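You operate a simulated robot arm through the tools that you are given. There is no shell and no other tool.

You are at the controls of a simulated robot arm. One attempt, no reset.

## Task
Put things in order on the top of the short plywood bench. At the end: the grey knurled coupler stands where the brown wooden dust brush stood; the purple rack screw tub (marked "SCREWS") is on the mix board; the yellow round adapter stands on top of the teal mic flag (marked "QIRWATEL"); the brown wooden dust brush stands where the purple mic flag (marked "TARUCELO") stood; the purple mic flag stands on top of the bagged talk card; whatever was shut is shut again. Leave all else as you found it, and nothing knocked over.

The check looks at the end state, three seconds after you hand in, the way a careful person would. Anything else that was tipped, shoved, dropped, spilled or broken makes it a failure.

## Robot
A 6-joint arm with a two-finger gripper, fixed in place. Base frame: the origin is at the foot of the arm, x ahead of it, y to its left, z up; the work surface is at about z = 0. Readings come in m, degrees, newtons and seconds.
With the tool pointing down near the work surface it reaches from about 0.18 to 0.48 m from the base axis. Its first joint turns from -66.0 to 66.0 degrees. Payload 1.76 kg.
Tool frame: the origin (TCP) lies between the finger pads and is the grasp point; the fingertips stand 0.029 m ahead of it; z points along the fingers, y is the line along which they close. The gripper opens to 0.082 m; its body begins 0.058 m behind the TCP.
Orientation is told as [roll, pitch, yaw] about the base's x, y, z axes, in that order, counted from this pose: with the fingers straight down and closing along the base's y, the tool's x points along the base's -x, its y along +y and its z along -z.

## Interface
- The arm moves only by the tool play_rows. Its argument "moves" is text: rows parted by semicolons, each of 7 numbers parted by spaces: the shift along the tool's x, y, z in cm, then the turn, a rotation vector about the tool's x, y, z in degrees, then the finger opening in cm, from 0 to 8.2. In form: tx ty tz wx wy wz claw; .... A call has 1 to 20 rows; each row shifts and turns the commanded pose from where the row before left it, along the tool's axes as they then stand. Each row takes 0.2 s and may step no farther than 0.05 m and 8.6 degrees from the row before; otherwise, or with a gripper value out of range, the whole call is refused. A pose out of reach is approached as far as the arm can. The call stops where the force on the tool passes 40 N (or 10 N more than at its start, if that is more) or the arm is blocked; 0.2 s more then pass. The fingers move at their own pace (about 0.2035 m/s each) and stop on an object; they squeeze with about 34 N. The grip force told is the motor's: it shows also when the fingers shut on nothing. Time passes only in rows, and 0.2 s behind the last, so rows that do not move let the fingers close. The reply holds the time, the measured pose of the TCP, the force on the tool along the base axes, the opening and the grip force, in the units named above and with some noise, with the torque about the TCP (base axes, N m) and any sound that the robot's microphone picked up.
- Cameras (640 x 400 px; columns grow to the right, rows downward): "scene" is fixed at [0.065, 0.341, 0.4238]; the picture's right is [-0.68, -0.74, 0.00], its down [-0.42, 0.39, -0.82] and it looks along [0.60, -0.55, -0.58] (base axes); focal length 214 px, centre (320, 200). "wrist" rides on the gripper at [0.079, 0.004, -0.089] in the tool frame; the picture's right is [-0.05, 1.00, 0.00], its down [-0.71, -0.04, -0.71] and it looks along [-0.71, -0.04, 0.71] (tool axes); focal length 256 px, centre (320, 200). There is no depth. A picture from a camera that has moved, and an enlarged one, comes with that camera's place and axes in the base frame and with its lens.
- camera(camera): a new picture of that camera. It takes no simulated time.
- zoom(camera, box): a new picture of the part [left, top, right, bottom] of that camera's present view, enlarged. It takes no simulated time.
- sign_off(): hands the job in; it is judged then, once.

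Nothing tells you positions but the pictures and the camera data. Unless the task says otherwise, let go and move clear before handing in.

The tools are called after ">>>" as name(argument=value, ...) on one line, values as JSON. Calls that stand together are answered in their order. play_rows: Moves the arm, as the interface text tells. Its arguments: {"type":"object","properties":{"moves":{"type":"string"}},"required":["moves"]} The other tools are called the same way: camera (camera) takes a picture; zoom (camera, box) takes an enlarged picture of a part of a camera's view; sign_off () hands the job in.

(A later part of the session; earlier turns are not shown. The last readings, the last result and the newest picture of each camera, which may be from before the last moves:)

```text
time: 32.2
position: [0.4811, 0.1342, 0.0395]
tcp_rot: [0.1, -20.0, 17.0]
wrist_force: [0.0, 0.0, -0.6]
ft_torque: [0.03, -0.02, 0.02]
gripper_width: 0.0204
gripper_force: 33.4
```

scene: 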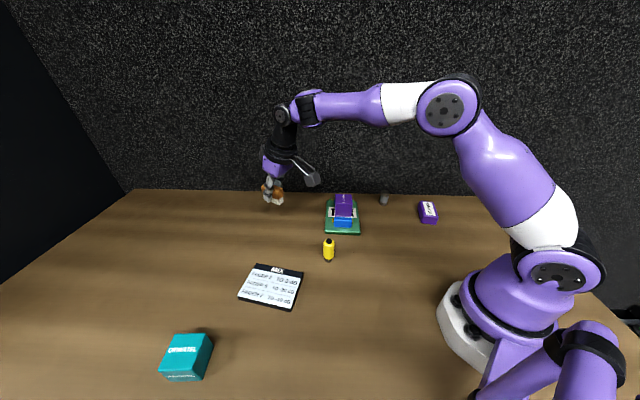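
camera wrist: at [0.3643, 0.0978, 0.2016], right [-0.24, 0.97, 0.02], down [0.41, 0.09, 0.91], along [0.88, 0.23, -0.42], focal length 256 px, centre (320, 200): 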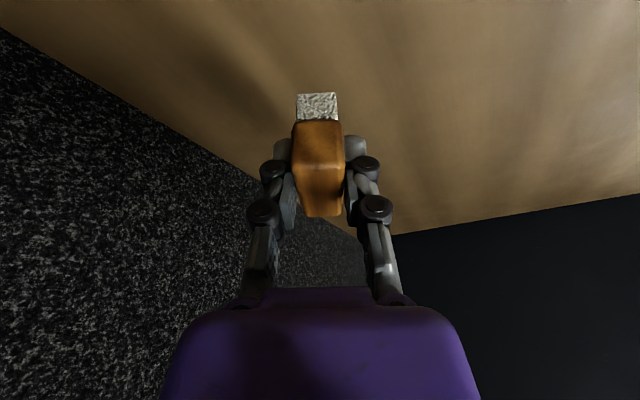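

>>> play_rows(moves="0.05 0 0.14 0 0 0 1.6; 0 0 0 0 0 0 1.6")

```text
time: 32.8
position: [0.4836, 0.134, 0.0392]
tcp_rot: [0.2, -20.0, 17.0]
wrist_force: [-0.2, 0.6, -0.7]
ft_torque: [0.01, -0.06, 0.04]
gripper_width: 0.0205
gripper_force: 34.3
```

>>> play_rows(moves="0.05 0 0.14 0 0 0 1.6; 0 0 0 0 0 0 1.6")

>>> zoom(camera="scene", box=[230, 190, 326, 250])

```text
time: 33.4
position: [0.4837, 0.1336, 0.036]
tcp_rot: [0.0, -20.0, 17.0]
wrist_force: [-0.5, 0.2, 0.2]
ft_torque: [0.08, -0.04, -0.06]
gripper_width: 0.0208
gripper_force: 34.0
```

```text
6.67 times, centred on (278, 220) of scene
camera zoom: at [0.065, 0.341, 0.4238], right [-0.68, -0.74, 0.0], down [-0.42, 0.39, -0.82], along [0.6, -0.55, -0.58], focal length 1430 px, centre (600, 67)
```

zoom: 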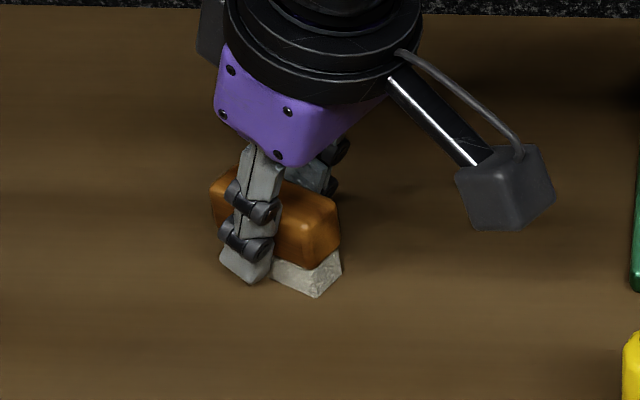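

>>> play_rows(moves="0.034 0 0.094 0 0 0 1.6; 0 0 0 0 0 0 1.6")

```text
time: 34.0
position: [0.4842, 0.1336, 0.0364]
tcp_rot: [0.1, -20.2, 16.9]
wrist_force: [-4.2, -0.4, 12.4]
ft_torque: [-0.04, -0.03, -0.01]
gripper_width: 0.0206
gripper_force: 34.2
```

Contact with the bench (12 N). Releasing the brush.

>>> play_rows(moves="-0.014 0 -0.038 0 0 0 1.9; 0 0 0 0 0 0 2.3; 0 0 0 0 0 0 2.8; 0 0 0 0 0 0 4.0; 0 0 0 0 0 0 5.5; 0 0 0 0 0 0 5.5")

>>> camera(camera="wrist")

```text
time: 35.4
position: [0.4834, 0.1338, 0.0352]
tcp_rot: [0.1, -20.1, 17.0]
wrist_force: [-0.1, 0.0, -0.4]
ft_torque: [-0.03, 0.02, 0.01]
gripper_width: 0.0549
gripper_force: 0.1
```

```text
taken
camera wrist: at [0.3823, 0.1063, 0.093], right [-0.24, 0.97, 0.02], down [0.41, 0.09, 0.91], along [0.88, 0.23, -0.42], focal length 256 px, centre (320, 200)
```

wrist: 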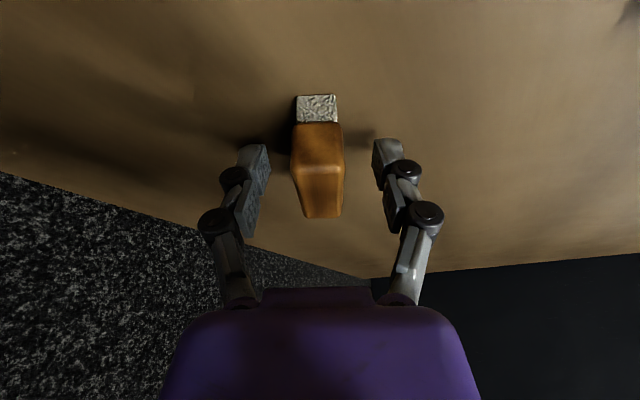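

The brush stands on its new spot. I back away, return the tool to vertical, and turn toward the coupler.

>>> play_rows(moves="0 0 -2.5 0 0 0 5.5; 0 0 -4 0 0 0 7; 0 0 -4 0 0 0 8.2; 3.04 -1.51 -2.17 0 0 0 8.2; 3.04 -1.51 -2.17 0 0 0 8.2; 3.04 -1.51 -2.17 0 0 0 8.2; 3.04 -1.51 -2.17 0 0 0 8.2; 0 0 0 0 6.67 0 8.2; 0 0 0 0 6.67 0 8.2; 0 0 0 0 6.66 0 8.2; 0 0 0 0 0 8 8.2; 0 0 0 0 0 8 8.2; 0 0 0 0 0 8 8.2; 0 0 0 0 0 8 8.2; 0 0 0 0 0 8 8.2; 0 0 0 0 0 8 8.2; 0 0 0 0 0 0 8.2")

>>> camera(camera="wrist")

>>> camera(camera="scene")

```text
time: 39.0
position: [0.3304, 0.0229, 0.174]
tcp_rot: [0.0, -0.1, -31.1]
wrist_force: [-0.2, 0.8, 0.2]
ft_torque: [0.06, -0.02, 0.01]
gripper_width: 0.082
gripper_force: 0.0
```

```text
taken
camera wrist: at [0.2642, 0.0672, 0.2649], right [0.56, 0.83, 0.0], down [0.59, -0.4, 0.71], along [0.59, -0.4, -0.71], focal length 256 px, centre (320, 200)
```

wrist: 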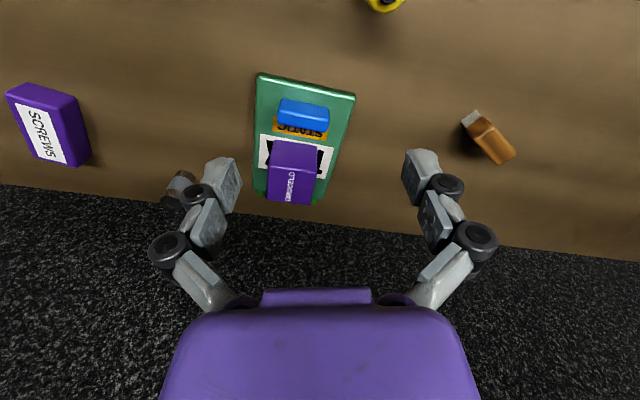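

```text
taken
```

scene: 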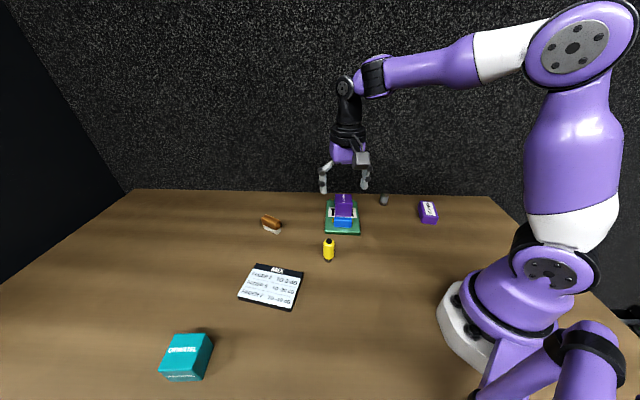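

Brush upright at its new spot. Moving over to the coupler at a safe height.

>>> play_rows(moves="-2.64 -3.79 0 0 0 0 8.2; -2.64 -3.79 0 0 0 0 8.2; -2.64 -3.79 0 0 0 0 8.2; -2.64 -3.79 0 0 0 0 8.2; -2.64 -3.79 0 0 0 0 8.2; 0 0 0 0 0 0 8.2")

>>> camera(camera="wrist")

>>> camera(camera="scene")

>>> zoom(camera="scene", box=[246, 200, 310, 240])

```text
time: 40.4
position: [0.3463, -0.2079, 0.1768]
tcp_rot: [0.1, 0.1, -31.0]
wrist_force: [0.4, 0.3, 0.2]
ft_torque: [0.04, -0.01, 0.04]
gripper_width: 0.0821
gripper_force: 0.1
```

```text
taken
camera wrist: at [0.2811, -0.1636, 0.2658], right [0.56, 0.83, 0.0], down [0.59, -0.4, 0.71], along [0.59, -0.39, -0.71], focal length 256 px, centre (320, 200)
```

wrist: 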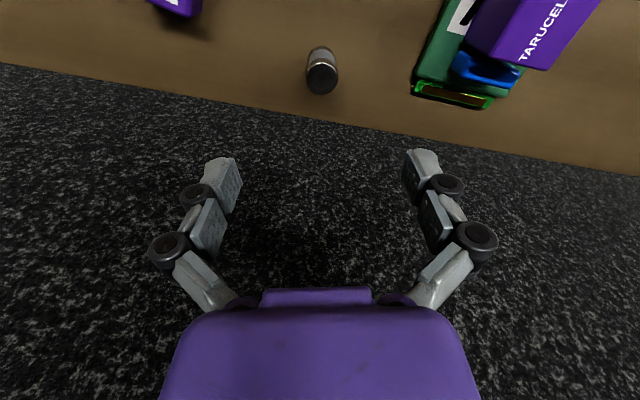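

```text
taken
```

scene: 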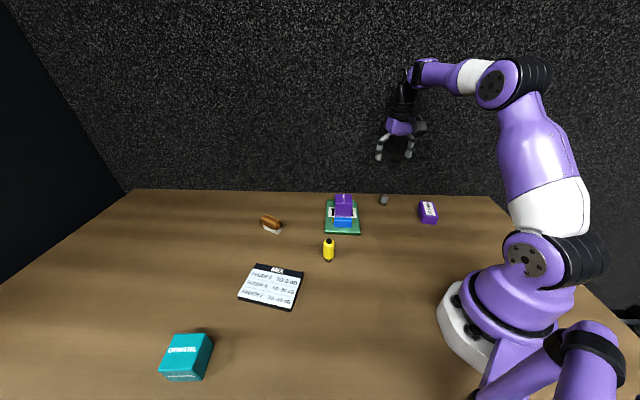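

```text
10.00 times, centred on (278, 220) of scene
camera zoom: at [0.065, 0.341, 0.4238], right [-0.68, -0.74, 0.0], down [-0.42, 0.39, -0.82], along [0.6, -0.55, -0.58], focal length 2145 px, centre (740, 0)
```

zoom: 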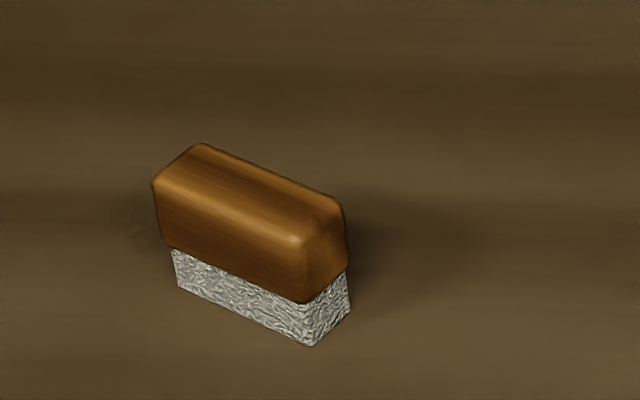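

The brush's base centre measures within about 2 mm of the purple flag's original centre. Now zooming on the coupler under the gripper.

>>> zoom(camera="wrist", box=[272, 30, 368, 110])

```text
5.00 times, centred on (320, 70) of wrist
camera zoom: at [0.2811, -0.1636, 0.2658], right [0.56, 0.83, 0.0], down [0.59, -0.4, 0.71], along [0.59, -0.39, -0.71], focal length 1280 px, centre (320, 850)
```

zoom: 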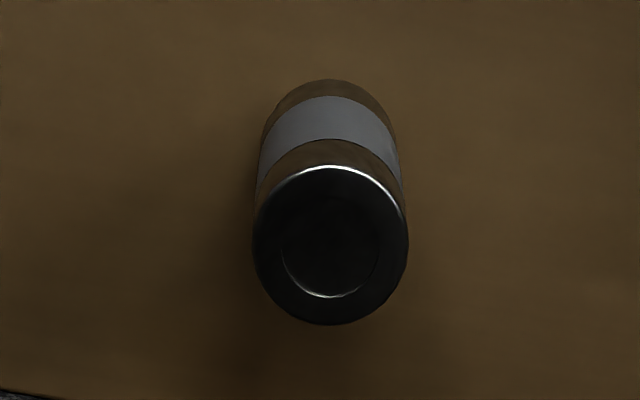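

Coupler: about 2.5 cm diameter, 4.7 cm tall, nearly directly below. I correct 2 mm sideways, descend, and grip.

>>> play_rows(moves="0 0.19 3 0 0 0 8.2; 0 0 4 0 0 0 6; 0 0 4 0 0 0 6; 0 0 2 0 0 0 6; 0 0 1 0 0 0 6; 0 0 0 0 0 0 6")

>>> camera(camera="wrist")

```text
time: 41.8
position: [0.3467, -0.2059, 0.0363]
tcp_rot: [0.0, -0.1, -31.1]
wrist_force: [0.1, 0.6, 0.5]
ft_torque: [-0.02, -0.01, 0.02]
gripper_width: 0.0602
gripper_force: 0.0
```

```text
taken
camera wrist: at [0.2822, -0.1626, 0.1256], right [0.56, 0.83, 0.0], down [0.59, -0.4, 0.71], along [0.59, -0.39, -0.71], focal length 256 px, centre (320, 200)
```

wrist: 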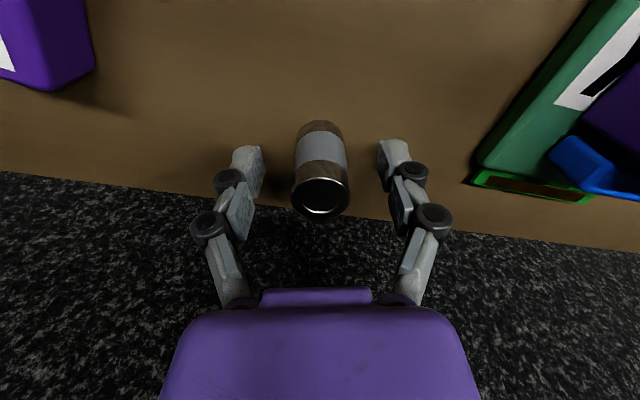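

>>> play_rows(moves="0 0 0.15 0 0 0 4; 0 0 0 0 0 0 2.0; 0 0 0 0 0 0 2.0; 0 0 0 0 0 0 2.0")

>>> camera(camera="wrist")

```text
time: 42.8
position: [0.3481, -0.205, 0.0351]
tcp_rot: [0.0, 0.1, -31.1]
wrist_force: [-0.1, -0.6, -0.8]
ft_torque: [-0.03, 0.0, -0.01]
gripper_width: 0.0243
gripper_force: 34.5
```

```text
taken
camera wrist: at [0.2817, -0.1622, 0.1238], right [0.56, 0.83, 0.0], down [0.59, -0.4, 0.71], along [0.59, -0.4, -0.71], focal length 256 px, centre (320, 200)
```

wrist: 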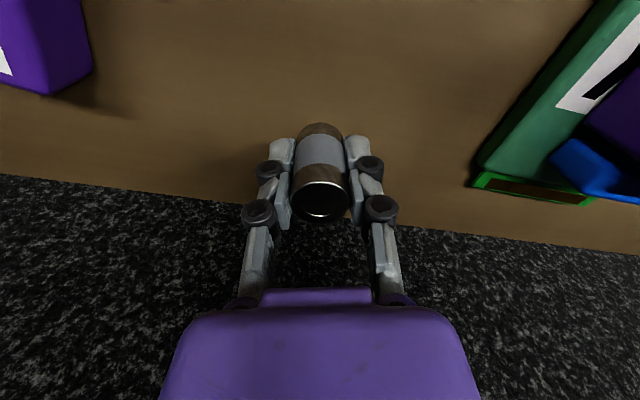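

Gripped at 2.4 cm. Lifting and turning, then carrying it over to the brush's old spot.

>>> play_rows(moves="0 0 -1.5 0 0 0 2.0; 0 0 -4 0 0 0 2.0; 0 0 -4 0 0 0 2.0; 0 0 -4 0 0 0 2.0; 0 0 0 0 0 -7.625 2.0; 0 0 0 0 0 -7.625 2.0; 0 0 0 0 0 -7.625 2.0; 0 0 0 0 0 -7.625 2.0; 0 0 0 0 0 -7.625 2.0; 0 0 0 0 0 -7.625 2.0; 0 0 0 0 0 -7.625 2.0; 0 0 0 0 0 -7.625 2.0; 0 0 0 0 0 0 2.0")

>>> camera(camera="scene")

```text
time: 45.6
position: [0.3457, -0.2048, 0.1679]
tcp_rot: [0.2, 0.1, 30.2]
wrist_force: [-0.9, 1.1, -1.3]
ft_torque: [0.04, -0.01, 0.01]
gripper_width: 0.0245
gripper_force: 33.8
```

```text
taken
```

scene: 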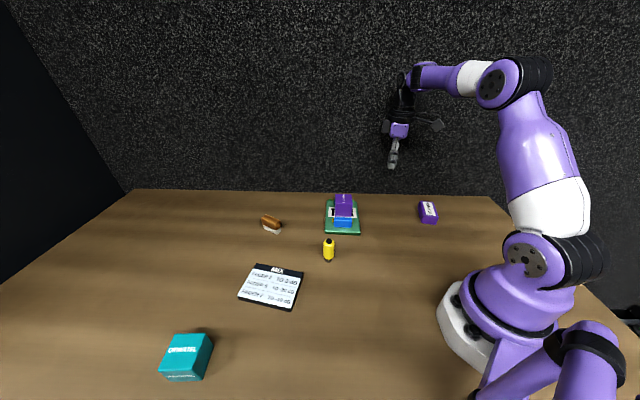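

>>> play_rows(moves="-0.418 4.658 0 0 0 0 2.0; -0.418 4.658 0 0 0 0 2.0; -0.418 4.658 0 0 0 0 2.0; -0.418 4.658 0 0 0 0 2.0; -0.418 4.658 0 0 0 0 2.0; -0.418 4.658 0 0 0 0 2.0; -0.418 4.658 0 0 0 0 2.0; -0.418 4.658 0 0 0 0 2.0; -0.418 4.658 0 0 0 0 2.0; -0.418 4.658 0 0 0 0 2.0; 0 0 0 0 0 0 2.0; 0 0 0 0 0 0 2.0")

>>> camera(camera="scene")

>>> camera(camera="wrist")

```text
time: 48.2
position: [0.1514, 0.2196, 0.1665]
tcp_rot: [0.1, 0.0, 30.0]
wrist_force: [0.7, -0.4, -0.1]
ft_torque: [0.02, -0.01, 0.0]
gripper_width: 0.0244
gripper_force: 34.2
```

```text
taken
```

scene: 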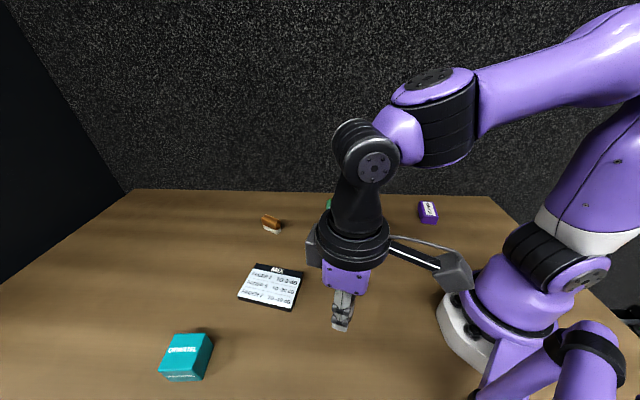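

```text
taken
camera wrist: at [0.0809, 0.1823, 0.2571], right [-0.45, 0.89, 0.0], down [0.63, 0.32, 0.71], along [0.63, 0.32, -0.71], focal length 256 px, centre (320, 200)
```

wrist: 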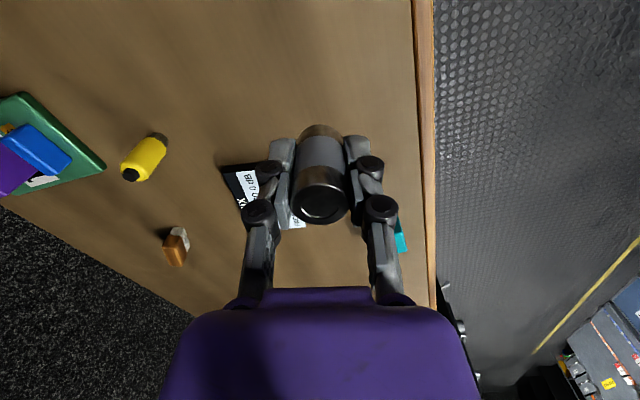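

>>> play_rows(moves="0.12 0.05 4 0 0 0 2.0; 0 0 4 0 0 0 2.0; 0 0 3 0 0 0 2.0; 0 0 1.7 0 0 0 2.0; 0 0 0 0 0 0 2.0; 0 0 0 0 0 0 2.0")

>>> zoom(camera="scene", box=[292, 310, 388, 370])

```text
time: 49.6
position: [0.1484, 0.2191, 0.0409]
tcp_rot: [0.1, 0.0, 30.0]
wrist_force: [-0.2, 0.0, -0.3]
ft_torque: [-0.02, 0.02, -0.03]
gripper_width: 0.0243
gripper_force: 34.1
```

```text
6.67 times, centred on (340, 340) of scene
camera zoom: at [0.065, 0.341, 0.4238], right [-0.68, -0.74, 0.0], down [-0.42, 0.39, -0.82], along [0.6, -0.55, -0.58], focal length 1430 px, centre (187, -733)
```

zoom: 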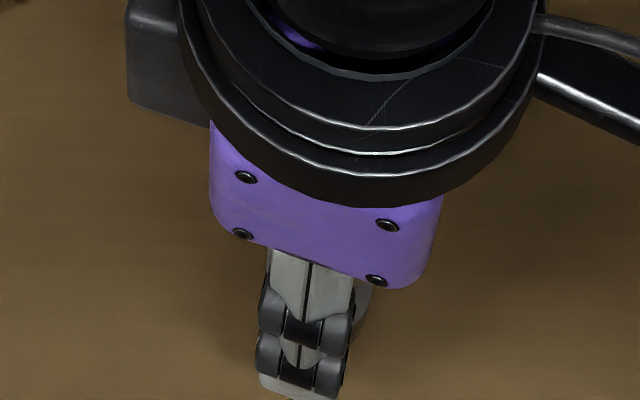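

>>> play_rows(moves="0 0 0.3 0 0 0 2.0; 0 0 0.1 0 0 0 2.0; 0 0 0 0 0 0 2.0")

```text
time: 50.4
position: [0.1484, 0.2183, 0.0373]
tcp_rot: [0.0, 0.0, 30.0]
wrist_force: [-0.1, -0.1, 0.5]
ft_torque: [-0.01, -0.03, -0.02]
gripper_width: 0.0243
gripper_force: 34.0
```

>>> play_rows(moves="0 0 0.12 0 0 0 2.0; 0 0 0 0 0 0 2.0")

```text
time: 51.0
position: [0.1482, 0.2193, 0.0365]
tcp_rot: [0.1, 0.0, 30.0]
wrist_force: [-1.0, -0.4, -0.4]
ft_torque: [-0.02, 0.04, -0.01]
gripper_width: 0.0244
gripper_force: 33.7
```

>>> play_rows(moves="0 0 0.1 0 0 0 2.0; 0 0 0 0 0 0 2.0")

```text
time: 51.6
position: [0.1485, 0.2198, 0.0347]
tcp_rot: [0.1, -0.1, 29.9]
wrist_force: [-0.2, 0.2, -0.7]
ft_torque: [-0.03, 0.02, -0.02]
gripper_width: 0.0247
gripper_force: 34.1
```

>>> play_rows(moves="0 0 0.08 0 0 0 2.0; 0 0 0 0 0 0 2.0")

```text
time: 52.2
position: [0.1485, 0.2201, 0.0347]
tcp_rot: [0.1, 0.0, 30.0]
wrist_force: [-0.2, 0.1, -0.2]
ft_torque: [0.01, 0.02, -0.03]
gripper_width: 0.0247
gripper_force: 34.6
```

>>> play_rows(moves="0 0 0.08 0 0 0 2.0; 0 0 0 0 0 0 2.0")

```text
time: 52.8
position: [0.148, 0.2193, 0.0337]
tcp_rot: [0.1, 0.0, 30.0]
wrist_force: [-1.2, -1.2, 10.8]
ft_torque: [-0.04, 0.05, 0.03]
gripper_width: 0.0245
gripper_force: 33.9
```

Contact with the bench (11 N). Releasing the coupler gradually.

>>> play_rows(moves="0 0 -0.03 0 0 0 2.4; 0 0 0 0 0 0 2.7; 0 0 0 0 0 0 3.2; 0 0 0 0 0 0 4.5; 0 0 0 0 0 0 6; 0 0 0 0 0 0 6")

>>> camera(camera="wrist")

```text
time: 54.2
position: [0.1483, 0.2207, 0.0336]
tcp_rot: [0.1, 0.1, 30.0]
wrist_force: [0.0, 0.3, -0.6]
ft_torque: [-0.03, 0.0, 0.0]
gripper_width: 0.0601
gripper_force: 0.2
```

```text
taken
camera wrist: at [0.0778, 0.1828, 0.124], right [-0.45, 0.89, 0.0], down [0.63, 0.32, 0.71], along [0.63, 0.32, -0.71], focal length 256 px, centre (320, 200)
```

wrist: 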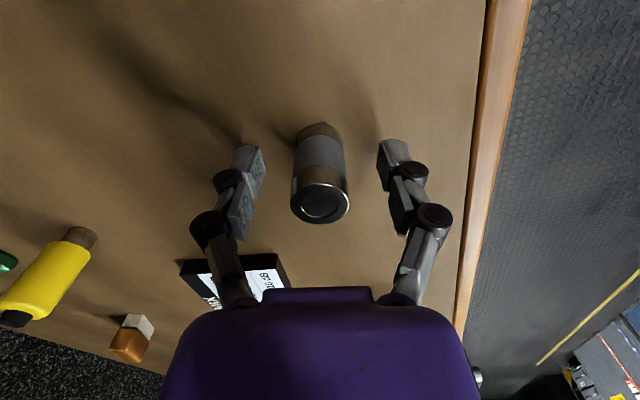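

The coupler stands where the brush stood. Rising clear and heading toward the screw tub.

>>> play_rows(moves="0 0 -2 0 0 0 6; 0 0 -4 0 0 0 7; 0 0 -4 0 0 0 8.2; 0 0 -4 0 0 0 8.2; -0.07 -4.275 0 0 0 0 8.2; -0.07 -4.275 0 0 0 0 8.2; -0.07 -4.275 0 0 0 0 8.2; -0.07 -4.275 0 0 0 0 8.2; -0.07 -4.275 0 0 0 0 8.2; -0.07 -4.275 0 0 0 0 8.2; 0 0 0 0 0 0 8.2")

>>> play_rows(moves="0 0 0 0 0 7.82 8.2; 0 0 0 0 0 7.82 8.2; 0 0 0 0 0 7.82 8.2; 0 0 0 0 0 7.82 8.2; 0 0 0 0 0 7.82 8.2; 0 0 0 0 0 7.82 8.2; 0 0 0 0 0 7.82 8.2; 0 0 0 0 0 7.82 8.2; 0 0 0 0 0 7.82 8.2; 0 0 0 0 0 7.82 8.2; 0 0 0 0 0 7.82 8.2; 0 0 0 0 0 0 8.2")

>>> camera(camera="scene")

>>> zoom(camera="scene", box=[292, 310, 388, 370])

```text
time: 56.6
position: [0.2789, -0.0001, 0.1733]
tcp_rot: [0.2, 0.0, 29.9]
wrist_force: [0.5, 0.4, 0.0]
ft_torque: [0.01, 0.0, -0.02]
gripper_width: 0.082
gripper_force: 0.0
```

```text
time: 59.2
position: [0.2805, -0.0007, 0.1736]
tcp_rot: [0.0, 0.1, -56.1]
wrist_force: [0.4, 0.7, -0.4]
ft_torque: [-0.02, -0.02, -0.03]
gripper_width: 0.082
gripper_force: 0.2
```

```text
taken
```

scene: 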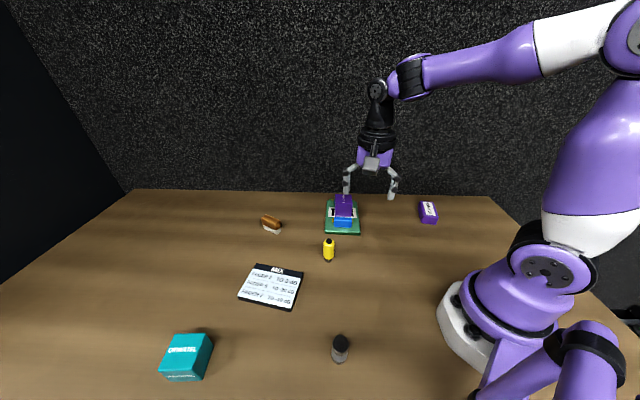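

```text
6.67 times, centred on (340, 340) of scene
camera zoom: at [0.065, 0.341, 0.4238], right [-0.68, -0.74, 0.0], down [-0.42, 0.39, -0.82], along [0.6, -0.55, -0.58], focal length 1430 px, centre (187, -733)
```

zoom: 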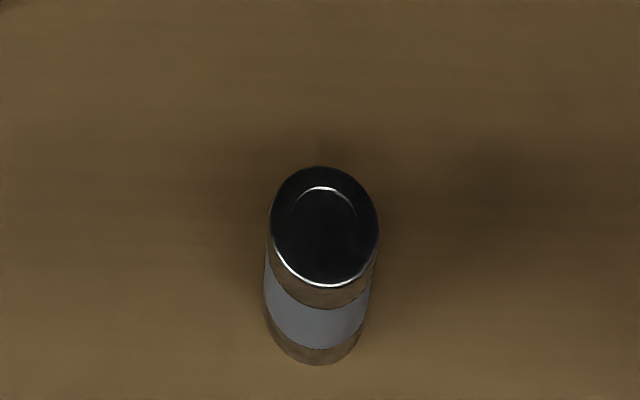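

The coupler stands upright within a few millimetres of the brush's old spot. Moving over the screw tub.

>>> play_rows(moves="-2.903 -3.148 0 0 0 0 8.2; -2.903 -3.148 0 0 0 0 8.2; -2.903 -3.148 0 0 0 0 8.2; -2.903 -3.148 0 0 0 0 8.2; -2.903 -3.148 0 0 0 0 8.2; -2.903 -3.148 0 0 0 0 8.2; 0 0 0 0 0 0 8.2")

>>> camera(camera="wrist")

>>> camera(camera="scene")

```text
time: 60.8
position: [0.22, -0.2544, 0.1737]
tcp_rot: [0.0, 0.1, -55.9]
wrist_force: [-0.7, -1.0, -0.5]
ft_torque: [0.01, 0.0, 0.0]
gripper_width: 0.0823
gripper_force: 0.0
```

```text
taken
camera wrist: at [0.18, -0.1884, 0.2629], right [0.86, 0.51, 0.0], down [0.36, -0.61, 0.71], along [0.36, -0.61, -0.71], focal length 256 px, centre (320, 200)
```

wrist: 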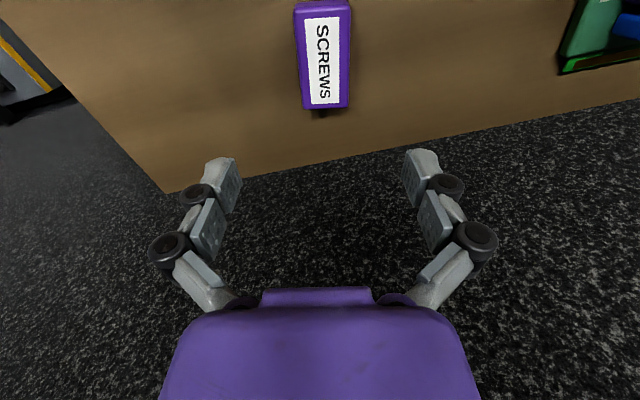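

```text
taken
```

scene: 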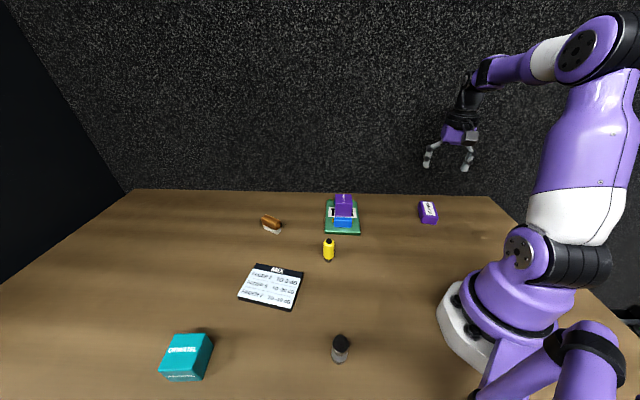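

>>> zoom(camera="wrist", box=[232, 0, 424, 120])

```text
3.33 times, centred on (328, 60) of wrist
camera zoom: at [0.18, -0.1884, 0.2629], right [0.86, 0.51, 0.0], down [0.36, -0.61, 0.71], along [0.36, -0.61, -0.71], focal length 853 px, centre (293, 667)
```

zoom: 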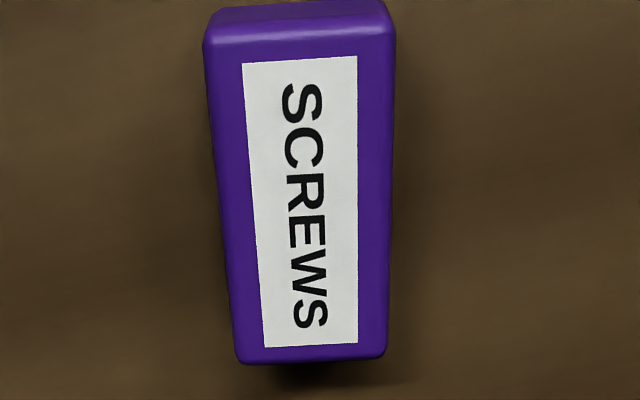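

Tub measured 4.25 × 7.55 cm, slightly off-centre under the gripper. I correct the offset (+6 mm back, +4 mm sideways) and descend.

>>> play_rows(moves="0.62 0.41 3 0 0 0 8.2; 0 0 4 0 0 0 8.2; 0 0 3 0 0 0 8.2; 0 0 2 0 0 0 8.2; 0 0 1.5 0 0 0 8.2; 0 0 0 0 0 0 8.2")

>>> camera(camera="wrist")

```text
time: 62.2
position: [0.22, -0.2434, 0.0382]
tcp_rot: [-0.1, 0.1, -55.9]
wrist_force: [0.0, -0.7, -0.2]
ft_torque: [-0.01, 0.03, -0.01]
gripper_width: 0.0819
gripper_force: 0.0
```

```text
taken
camera wrist: at [0.18, -0.1764, 0.1273], right [0.86, 0.51, 0.0], down [0.36, -0.61, 0.71], along [0.36, -0.61, -0.71], focal length 256 px, centre (320, 200)
```

wrist: 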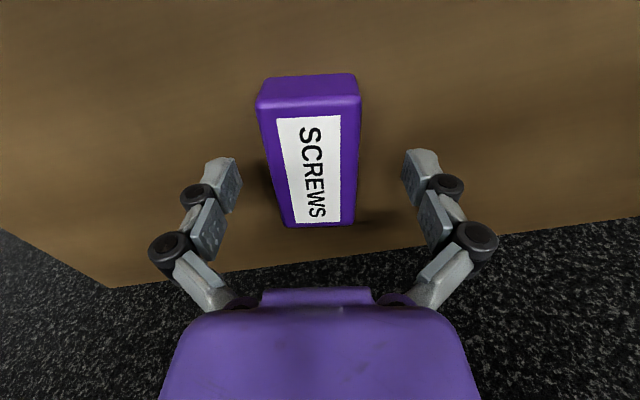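

>>> play_rows(moves="-0.3 -0.1 0.25 0 0 0 8.2; 0 0 0.15 0 0 0 8.2; 0 0 0 0 0 0 6; 0 0 0 0 0 0 4.6; 0 0 0 0 0 0 3.6; 0 0 0 0 0 0 3.6; 0 0 0 0 0 0 3.6")

>>> camera(camera="wrist")

```text
time: 63.8
position: [0.2212, -0.2469, 0.0343]
tcp_rot: [0.0, -0.1, -56.0]
wrist_force: [-0.8, 0.4, 3.4]
ft_torque: [-0.02, 0.06, -0.03]
gripper_width: 0.0428
gripper_force: 33.7
```

```text
taken
camera wrist: at [0.181, -0.1799, 0.1238], right [0.86, 0.51, 0.0], down [0.36, -0.61, 0.71], along [0.36, -0.61, -0.71], focal length 256 px, centre (320, 200)
```

wrist: 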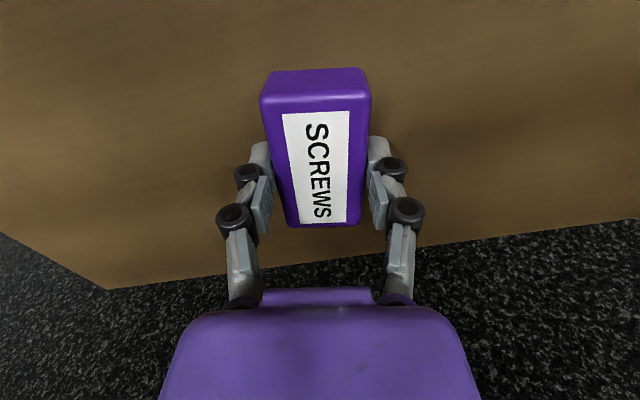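

Gripped at 4.3 cm. Lifting the tub and carrying it at a safe height toward the middle, then turning.

>>> play_rows(moves="0 0 -1 0 0 0 3.6; 0 0 -3 0 0 0 3.6; 0 0 -4 0 0 0 3.6; 0 0 -4 0 0 0 3.6; 0 0 -2 0 0 0 3.6; 2.77 3.255 0 0 0 0 3.6; 2.77 3.255 0 0 0 0 3.6; 2.77 3.255 0 0 0 0 3.6; 2.77 3.255 0 0 0 0 3.6; 2.77 3.255 0 0 0 0 3.6; 2.77 3.255 0 0 0 0 3.6; 0 0 0 0 0 0 3.6")

>>> camera(camera="wrist")

>>> camera(camera="scene")

```text
time: 66.4
position: [0.2908, 0.0015, 0.1749]
tcp_rot: [0.0, 0.0, -55.9]
wrist_force: [0.5, 0.1, -0.1]
ft_torque: [-0.01, 0.01, 0.02]
gripper_width: 0.0432
gripper_force: 33.8
```

```text
taken
camera wrist: at [0.2516, 0.069, 0.265], right [0.86, 0.51, 0.0], down [0.36, -0.61, 0.71], along [0.36, -0.61, -0.71], focal length 256 px, centre (320, 200)
```

wrist: 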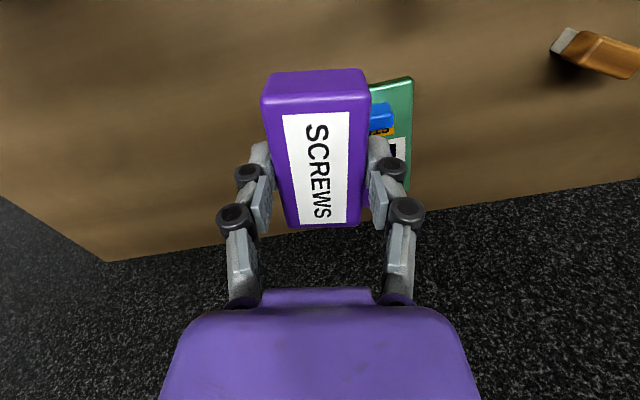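

```text
taken
```

scene: 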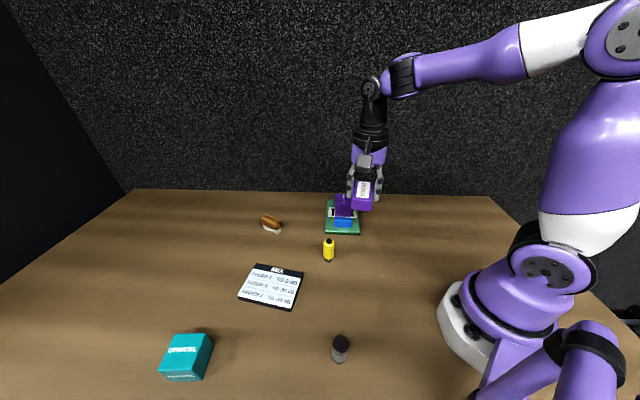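

The tub is held level. Now I turn to yaw 35° to match the mix board's long side, and move closer.

>>> play_rows(moves="0 0 0 0 0 -8.27 3.6; 0 0 0 0 0 -8.27 3.6; 0 0 0 0 0 -8.27 3.6; 0 0 0 0 0 -8.27 3.6; 0 0 0 0 0 -8.27 3.6; 0 0 0 0 0 -8.27 3.6; 0 0 0 0 0 -8.27 3.6; 0 0 0 0 0 -8.27 3.6; 0 0 0 0 0 -8.27 3.6; 0 0 0 0 0 -8.27 3.6; 0 0 0 0 0 -8.27 3.6; -2 3.178 0 0 0 0 3.6; -2 3.178 0 0 0 0 3.6; -2 3.178 0 0 0 0 3.6; -2 3.178 0 0 0 0 3.6; -2 3.178 0 0 0 0 3.6; 0 0 0 0 0 0 3.6")

>>> camera(camera="wrist")

>>> camera(camera="scene")

```text
time: 70.0
position: [0.2813, 0.1876, 0.1745]
tcp_rot: [0.0, 0.0, 34.9]
wrist_force: [0.5, 1.4, -0.8]
ft_torque: [0.0, 0.03, 0.01]
gripper_width: 0.043
gripper_force: 33.5
```

```text
taken
camera wrist: at [0.2144, 0.145, 0.2646], right [-0.53, 0.85, 0.0], down [0.6, 0.37, 0.71], along [0.6, 0.37, -0.71], focal length 256 px, centre (320, 200)
```

wrist: 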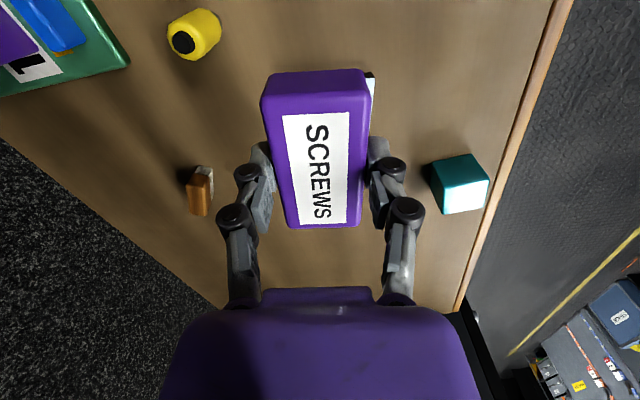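

```text
taken
```

scene: 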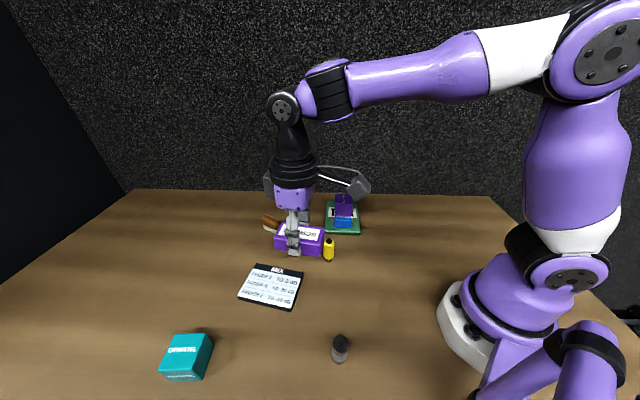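

>>> zoom(camera="scene", box=[222, 250, 318, 310])

```text
6.67 times, centred on (270, 280) of scene
camera zoom: at [0.065, 0.3411, 0.4238], right [-0.68, -0.74, 0.0], down [-0.42, 0.39, -0.82], along [0.6, -0.55, -0.58], focal length 1430 px, centre (653, -333)
```

zoom: 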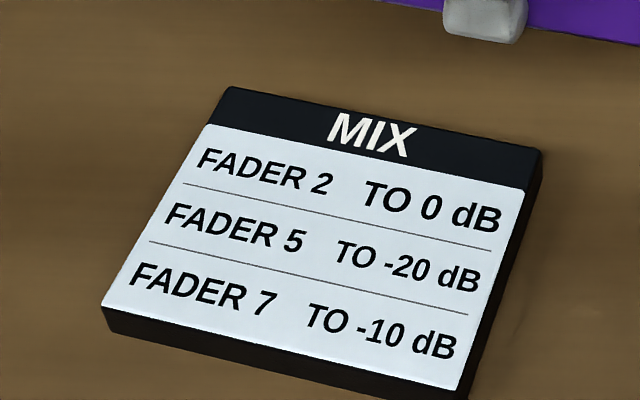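

The board's top centre comes out near (0.335, 0.2325), about 1 cm thick and long side at 35°. I move the tub over it and lower to just above.

>>> play_rows(moves="-3.49 0.3 0 0 0 0 3.6; -3.49 0.3 0 0 0 0 3.6; 0 0 4 0 0 0 3.6; 0 0 4 0 0 0 3.6; 0 0 2.9 0 0 0 3.6; 0 0 0 0 0 0 3.6; 0 0 0 0 0 0 3.6")

>>> zoom(camera="scene", box=[206, 220, 334, 300])

>>> camera(camera="wrist")

```text
time: 71.6
position: [0.3367, 0.2347, 0.0658]
tcp_rot: [0.1, 0.1, 35.0]
wrist_force: [1.3, 0.0, -0.8]
ft_torque: [0.03, 0.01, 0.0]
gripper_width: 0.0432
gripper_force: 33.5
```

```text
5.00 times, centred on (270, 260) of scene
camera zoom: at [0.065, 0.341, 0.4238], right [-0.68, -0.74, 0.0], down [-0.42, 0.39, -0.82], along [0.6, -0.55, -0.58], focal length 1072 px, centre (570, -100)
```

zoom: 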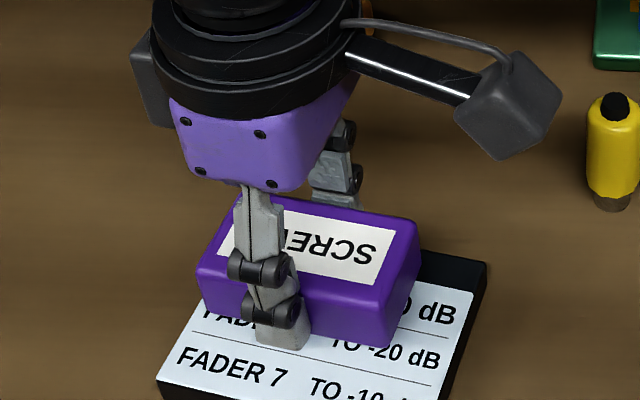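

```text
taken
camera wrist: at [0.2692, 0.1909, 0.1557], right [-0.53, 0.85, 0.0], down [0.6, 0.37, 0.71], along [0.6, 0.37, -0.71], focal length 256 px, centre (320, 200)
```

wrist: 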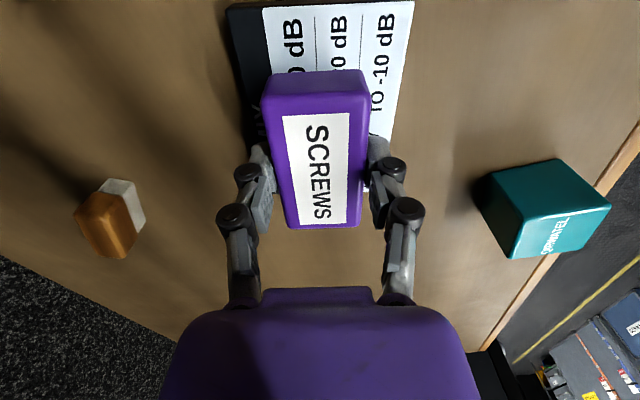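

>>> play_rows(moves="0 0 1 0 0 0 3.6; 0 0 0.6 0 0 0 3.6; 0 0 0 0 0 0 3.6")

```text
time: 72.4
position: [0.3364, 0.2333, 0.0493]
tcp_rot: [0.1, 0.0, 34.9]
wrist_force: [0.0, 0.1, -1.1]
ft_torque: [0.02, -0.02, 0.01]
gripper_width: 0.0429
gripper_force: 33.8
```

>>> play_rows(moves="0 0 0.2 0 0 0 3.6; 0 0 0.12 0 0 0 3.6; 0 0 0 0 0 0 3.6")

>>> zoom(camera="scene", box=[206, 230, 334, 310])

```text
time: 73.2
position: [0.3355, 0.234, 0.0478]
tcp_rot: [0.0, -0.2, 35.0]
wrist_force: [4.1, -2.3, 23.1]
ft_torque: [-0.11, -0.14, 0.0]
gripper_width: 0.0434
gripper_force: 34.1
```

```text
5.00 times, centred on (270, 270) of scene
camera zoom: at [0.0649, 0.341, 0.4239], right [-0.68, -0.74, 0.0], down [-0.42, 0.39, -0.82], along [0.6, -0.55, -0.58], focal length 1072 px, centre (570, -150)
```

zoom: 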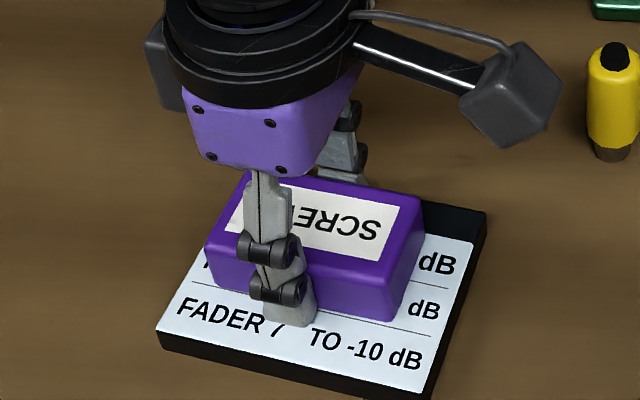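

Contact on the board (23 N). Easing off and releasing.

>>> play_rows(moves="0 0 -0.1 0 0 0 4.2; 0 0 0 0 0 0 4.5; 0 0 0 0 0 0 5.0; 0 0 0 0 0 0 6.0; 0 0 0 0 0 0 7.0; 0 0 0 0 0 0 7.0")

>>> camera(camera="wrist")

>>> zoom(camera="scene", box=[206, 230, 334, 310])

```text
time: 74.6
position: [0.3352, 0.2333, 0.0469]
tcp_rot: [0.2, 0.0, 34.9]
wrist_force: [-0.3, 0.5, 0.5]
ft_torque: [0.03, -0.01, -0.02]
gripper_width: 0.0697
gripper_force: 0.1
```

```text
taken
camera wrist: at [0.2683, 0.1906, 0.1376], right [-0.53, 0.85, 0.0], down [0.6, 0.37, 0.71], along [0.6, 0.37, -0.71], focal length 256 px, centre (320, 200)
```

wrist: 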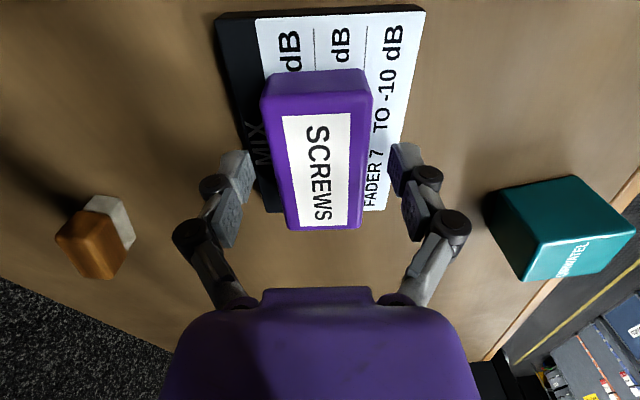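

```text
5.00 times, centred on (270, 270) of scene
camera zoom: at [0.065, 0.341, 0.4238], right [-0.68, -0.74, 0.0], down [-0.42, 0.39, -0.82], along [0.6, -0.55, -0.58], focal length 1072 px, centre (570, -150)
```

zoom: 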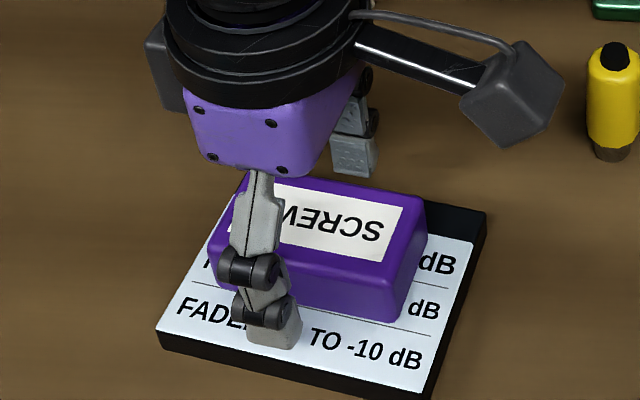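

The tub sits fully on the mix board. I rise clear, then set up a 30° outward tilt for the yellow adapter, since the teal flag is at the edge of reach.

>>> play_rows(moves="0 0 -2 0 0 0 7; 0 0 -4 0 0 0 8.2; 0 0 -4 0 0 0 8.2; 0 0 -3 0 0 0 8.2; 0 0 0 0 0 6 8.2; 0 0 0 0 0 6 8.2; 0 0 0 0 0 6 8.2; 0 0 0 0 -7.5 0 8.2; 0 0 0 0 -7.5 0 8.2; 0 0 0 0 -7.5 0 8.2; 0 0 0 0 -7.5 0 8.2; 3.2 -3.17 -0.45 0 0 0 8.2; 3.2 -3.17 -0.45 0 0 0 8.2; 3.2 -3.17 -0.45 0 0 0 8.2; 3.2 -3.17 -0.45 0 0 0 8.2; 0 0 0 0 0 0 8.2; 0 0 0 0 0 0 8.2")

>>> camera(camera="wrist")

>>> camera(camera="scene")

```text
time: 78.2
position: [0.2571, 0.078, 0.1293]
tcp_rot: [0.0, -30.0, 16.9]
wrist_force: [0.2, 0.0, 0.0]
ft_torque: [-0.03, 0.04, -0.01]
gripper_width: 0.0817
gripper_force: 0.1
```

```text
taken
camera wrist: at [0.1482, 0.0482, 0.1677], right [-0.25, 0.97, 0.03], down [0.26, 0.04, 0.97], along [0.93, 0.25, -0.26], focal length 256 px, centre (320, 200)
```

wrist: 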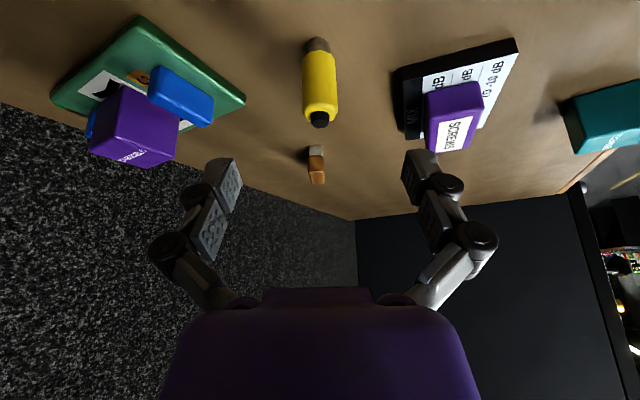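

```text
taken
```

scene: 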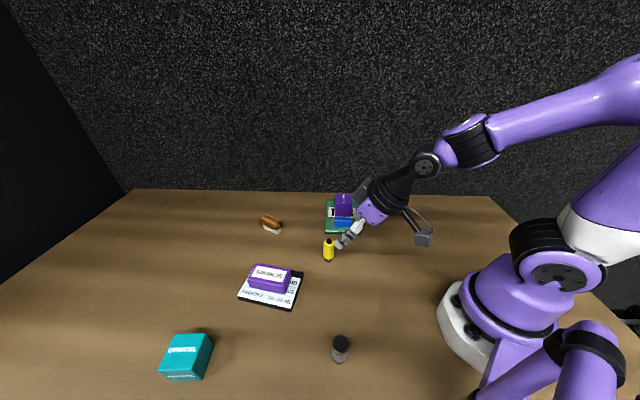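

>>> zoom(camera="wrist", box=[240, 30, 400, 130])

>>> zoom(camera="scene", box=[222, 250, 318, 310])

```text
4.00 times, centred on (320, 80) of wrist
camera zoom: at [0.1482, 0.0482, 0.1677], right [-0.25, 0.97, 0.03], down [0.26, 0.04, 0.97], along [0.93, 0.25, -0.26], focal length 1024 px, centre (320, 680)
```

zoom: 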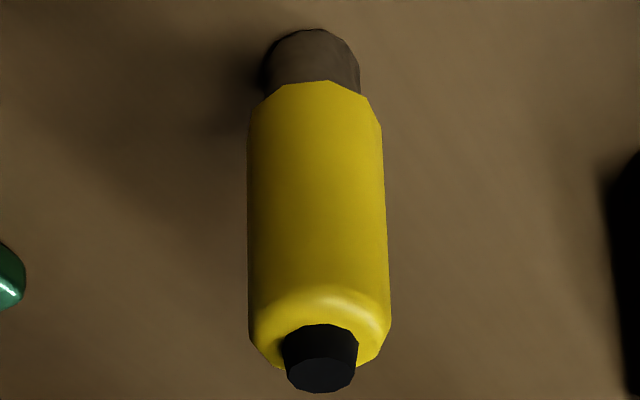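

```text
6.67 times, centred on (270, 280) of scene
camera zoom: at [0.065, 0.341, 0.4238], right [-0.68, -0.74, 0.0], down [-0.42, 0.39, -0.82], along [0.6, -0.55, -0.58], focal length 1430 px, centre (653, -333)
```

zoom: 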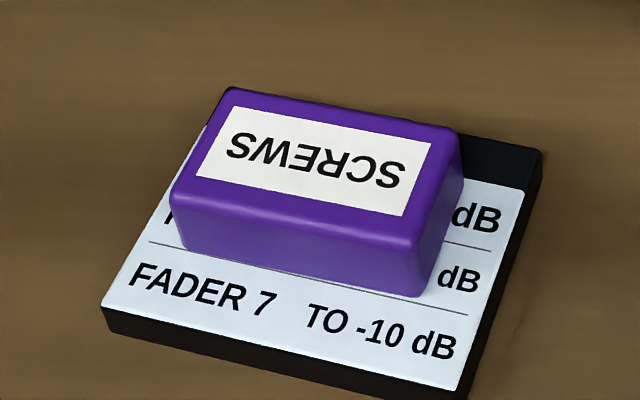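

The tub is flat and well inside the board. The adapter's base centre is about (0.3056, 0.0915); I advance along the tilted axis to grasp it.

>>> play_rows(moves="0.37 -0.13 3.5 0 0 0 7; 0 0 3 0 0 0 6; 0 0 2 0 0 0 6; 0 0 1.5 0 0 0 6; 0 0 0 0 0 0 6; 0 0 0 0 0 0 6")

>>> camera(camera="wrist")

>>> zoom(camera="scene", box=[280, 210, 376, 270])

```text
time: 79.6
position: [0.3025, 0.0901, 0.0414]
tcp_rot: [0.1, -30.0, 16.9]
wrist_force: [1.4, -0.3, -0.2]
ft_torque: [0.04, 0.0, 0.0]
gripper_width: 0.0601
gripper_force: 0.0
```

```text
taken
camera wrist: at [0.1934, 0.0604, 0.079], right [-0.25, 0.97, 0.03], down [0.26, 0.04, 0.97], along [0.93, 0.25, -0.26], focal length 256 px, centre (320, 200)
```

wrist: 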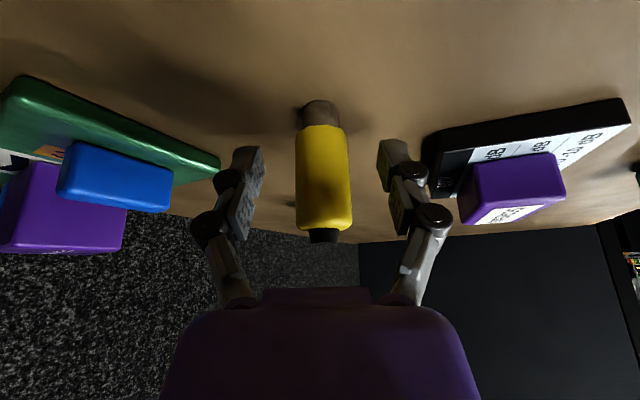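

```text
6.67 times, centred on (328, 240) of scene
camera zoom: at [0.065, 0.341, 0.4238], right [-0.68, -0.74, 0.0], down [-0.42, 0.39, -0.82], along [0.6, -0.55, -0.58], focal length 1430 px, centre (267, -67)
```

zoom: 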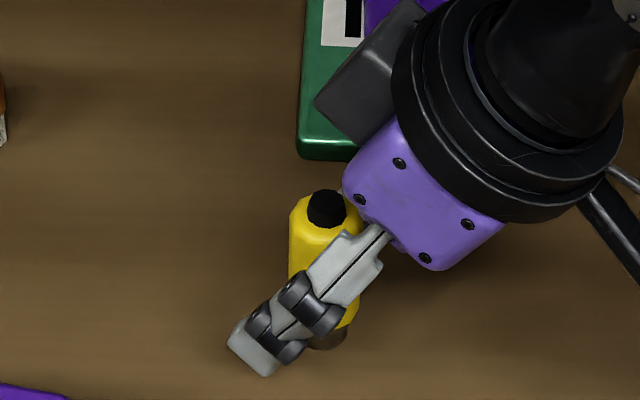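

Adapter is centred between the fingers. Closing.

>>> play_rows(moves="0 0 0 0 0 0 4; 0 0 0 0 0 0 2.0; 0 0 0 0 0 0 2.0; 0 0 0 0 0 0 2.0")

>>> camera(camera="wrist")

```text
time: 80.6
position: [0.3039, 0.0906, 0.0405]
tcp_rot: [0.1, -30.0, 16.9]
wrist_force: [1.1, 0.4, 3.0]
ft_torque: [0.0, -0.02, 0.01]
gripper_width: 0.0238
gripper_force: 34.0
```

```text
taken
camera wrist: at [0.1934, 0.0605, 0.0792], right [-0.25, 0.97, 0.03], down [0.26, 0.04, 0.97], along [0.93, 0.25, -0.26], focal length 256 px, centre (320, 200)
```

wrist: 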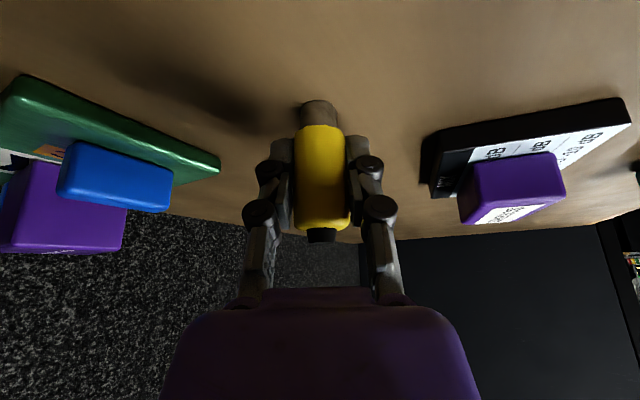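

Gripped at 2.4 cm. Lifting, turning toward the teal flag, and moving to a viewing point in front of it.

>>> play_rows(moves="-0.6 0 -1.04 0 0 0 2.0; -1.8 0 -3.12 0 0 0 2.0; -1.8 0 -3.12 0 0 0 2.0; -1.8 0 -3.12 0 0 0 2.0; 0 0 0 -3.6 0 -6.235 2.0; 0 0 0 -3.6 0 -6.235 2.0; 0 0 0 -3.6 0 -6.235 2.0; 0 0 0 -3.6 0 -6.235 2.0; 0 0 0 -3.6 0 -6.235 2.0; -2.383 2.98 1.375 0 0 0 2.0; -2.383 2.98 1.375 0 0 0 2.0; -2.383 2.98 1.375 0 0 0 2.0; -2.383 2.98 1.375 0 0 0 2.0; -2.383 2.98 1.375 0 0 0 2.0; -2.383 2.98 1.375 0 0 0 2.0; 0 0 0 0 0 0 2.0; 0 0 0 0 0 0 2.0")

>>> camera(camera="wrist")

>>> camera(camera="scene")

```text
time: 84.2
position: [0.262, 0.3267, 0.1594]
tcp_rot: [0.1, -29.9, 52.9]
wrist_force: [-0.6, -0.7, -0.3]
ft_torque: [0.0, -0.03, 0.01]
gripper_width: 0.0239
gripper_force: 33.7
```

```text
taken
camera wrist: at [0.1897, 0.2378, 0.1965], right [-0.77, 0.64, 0.03], down [0.19, 0.18, 0.97], along [0.61, 0.75, -0.26], focal length 256 px, centre (320, 200)
```

wrist: 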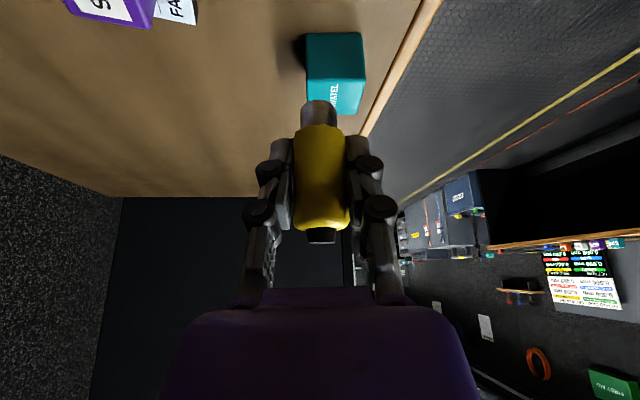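

```text
taken
```

scene: 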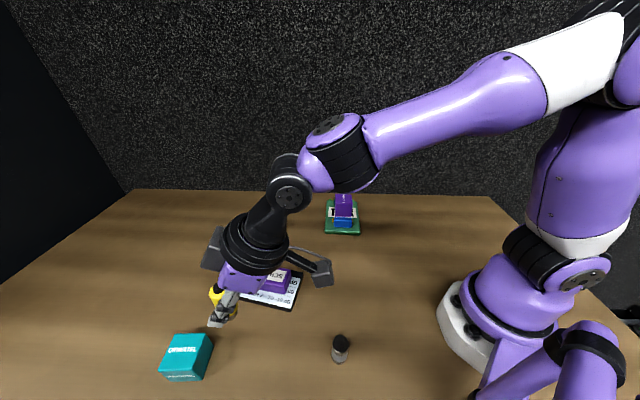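

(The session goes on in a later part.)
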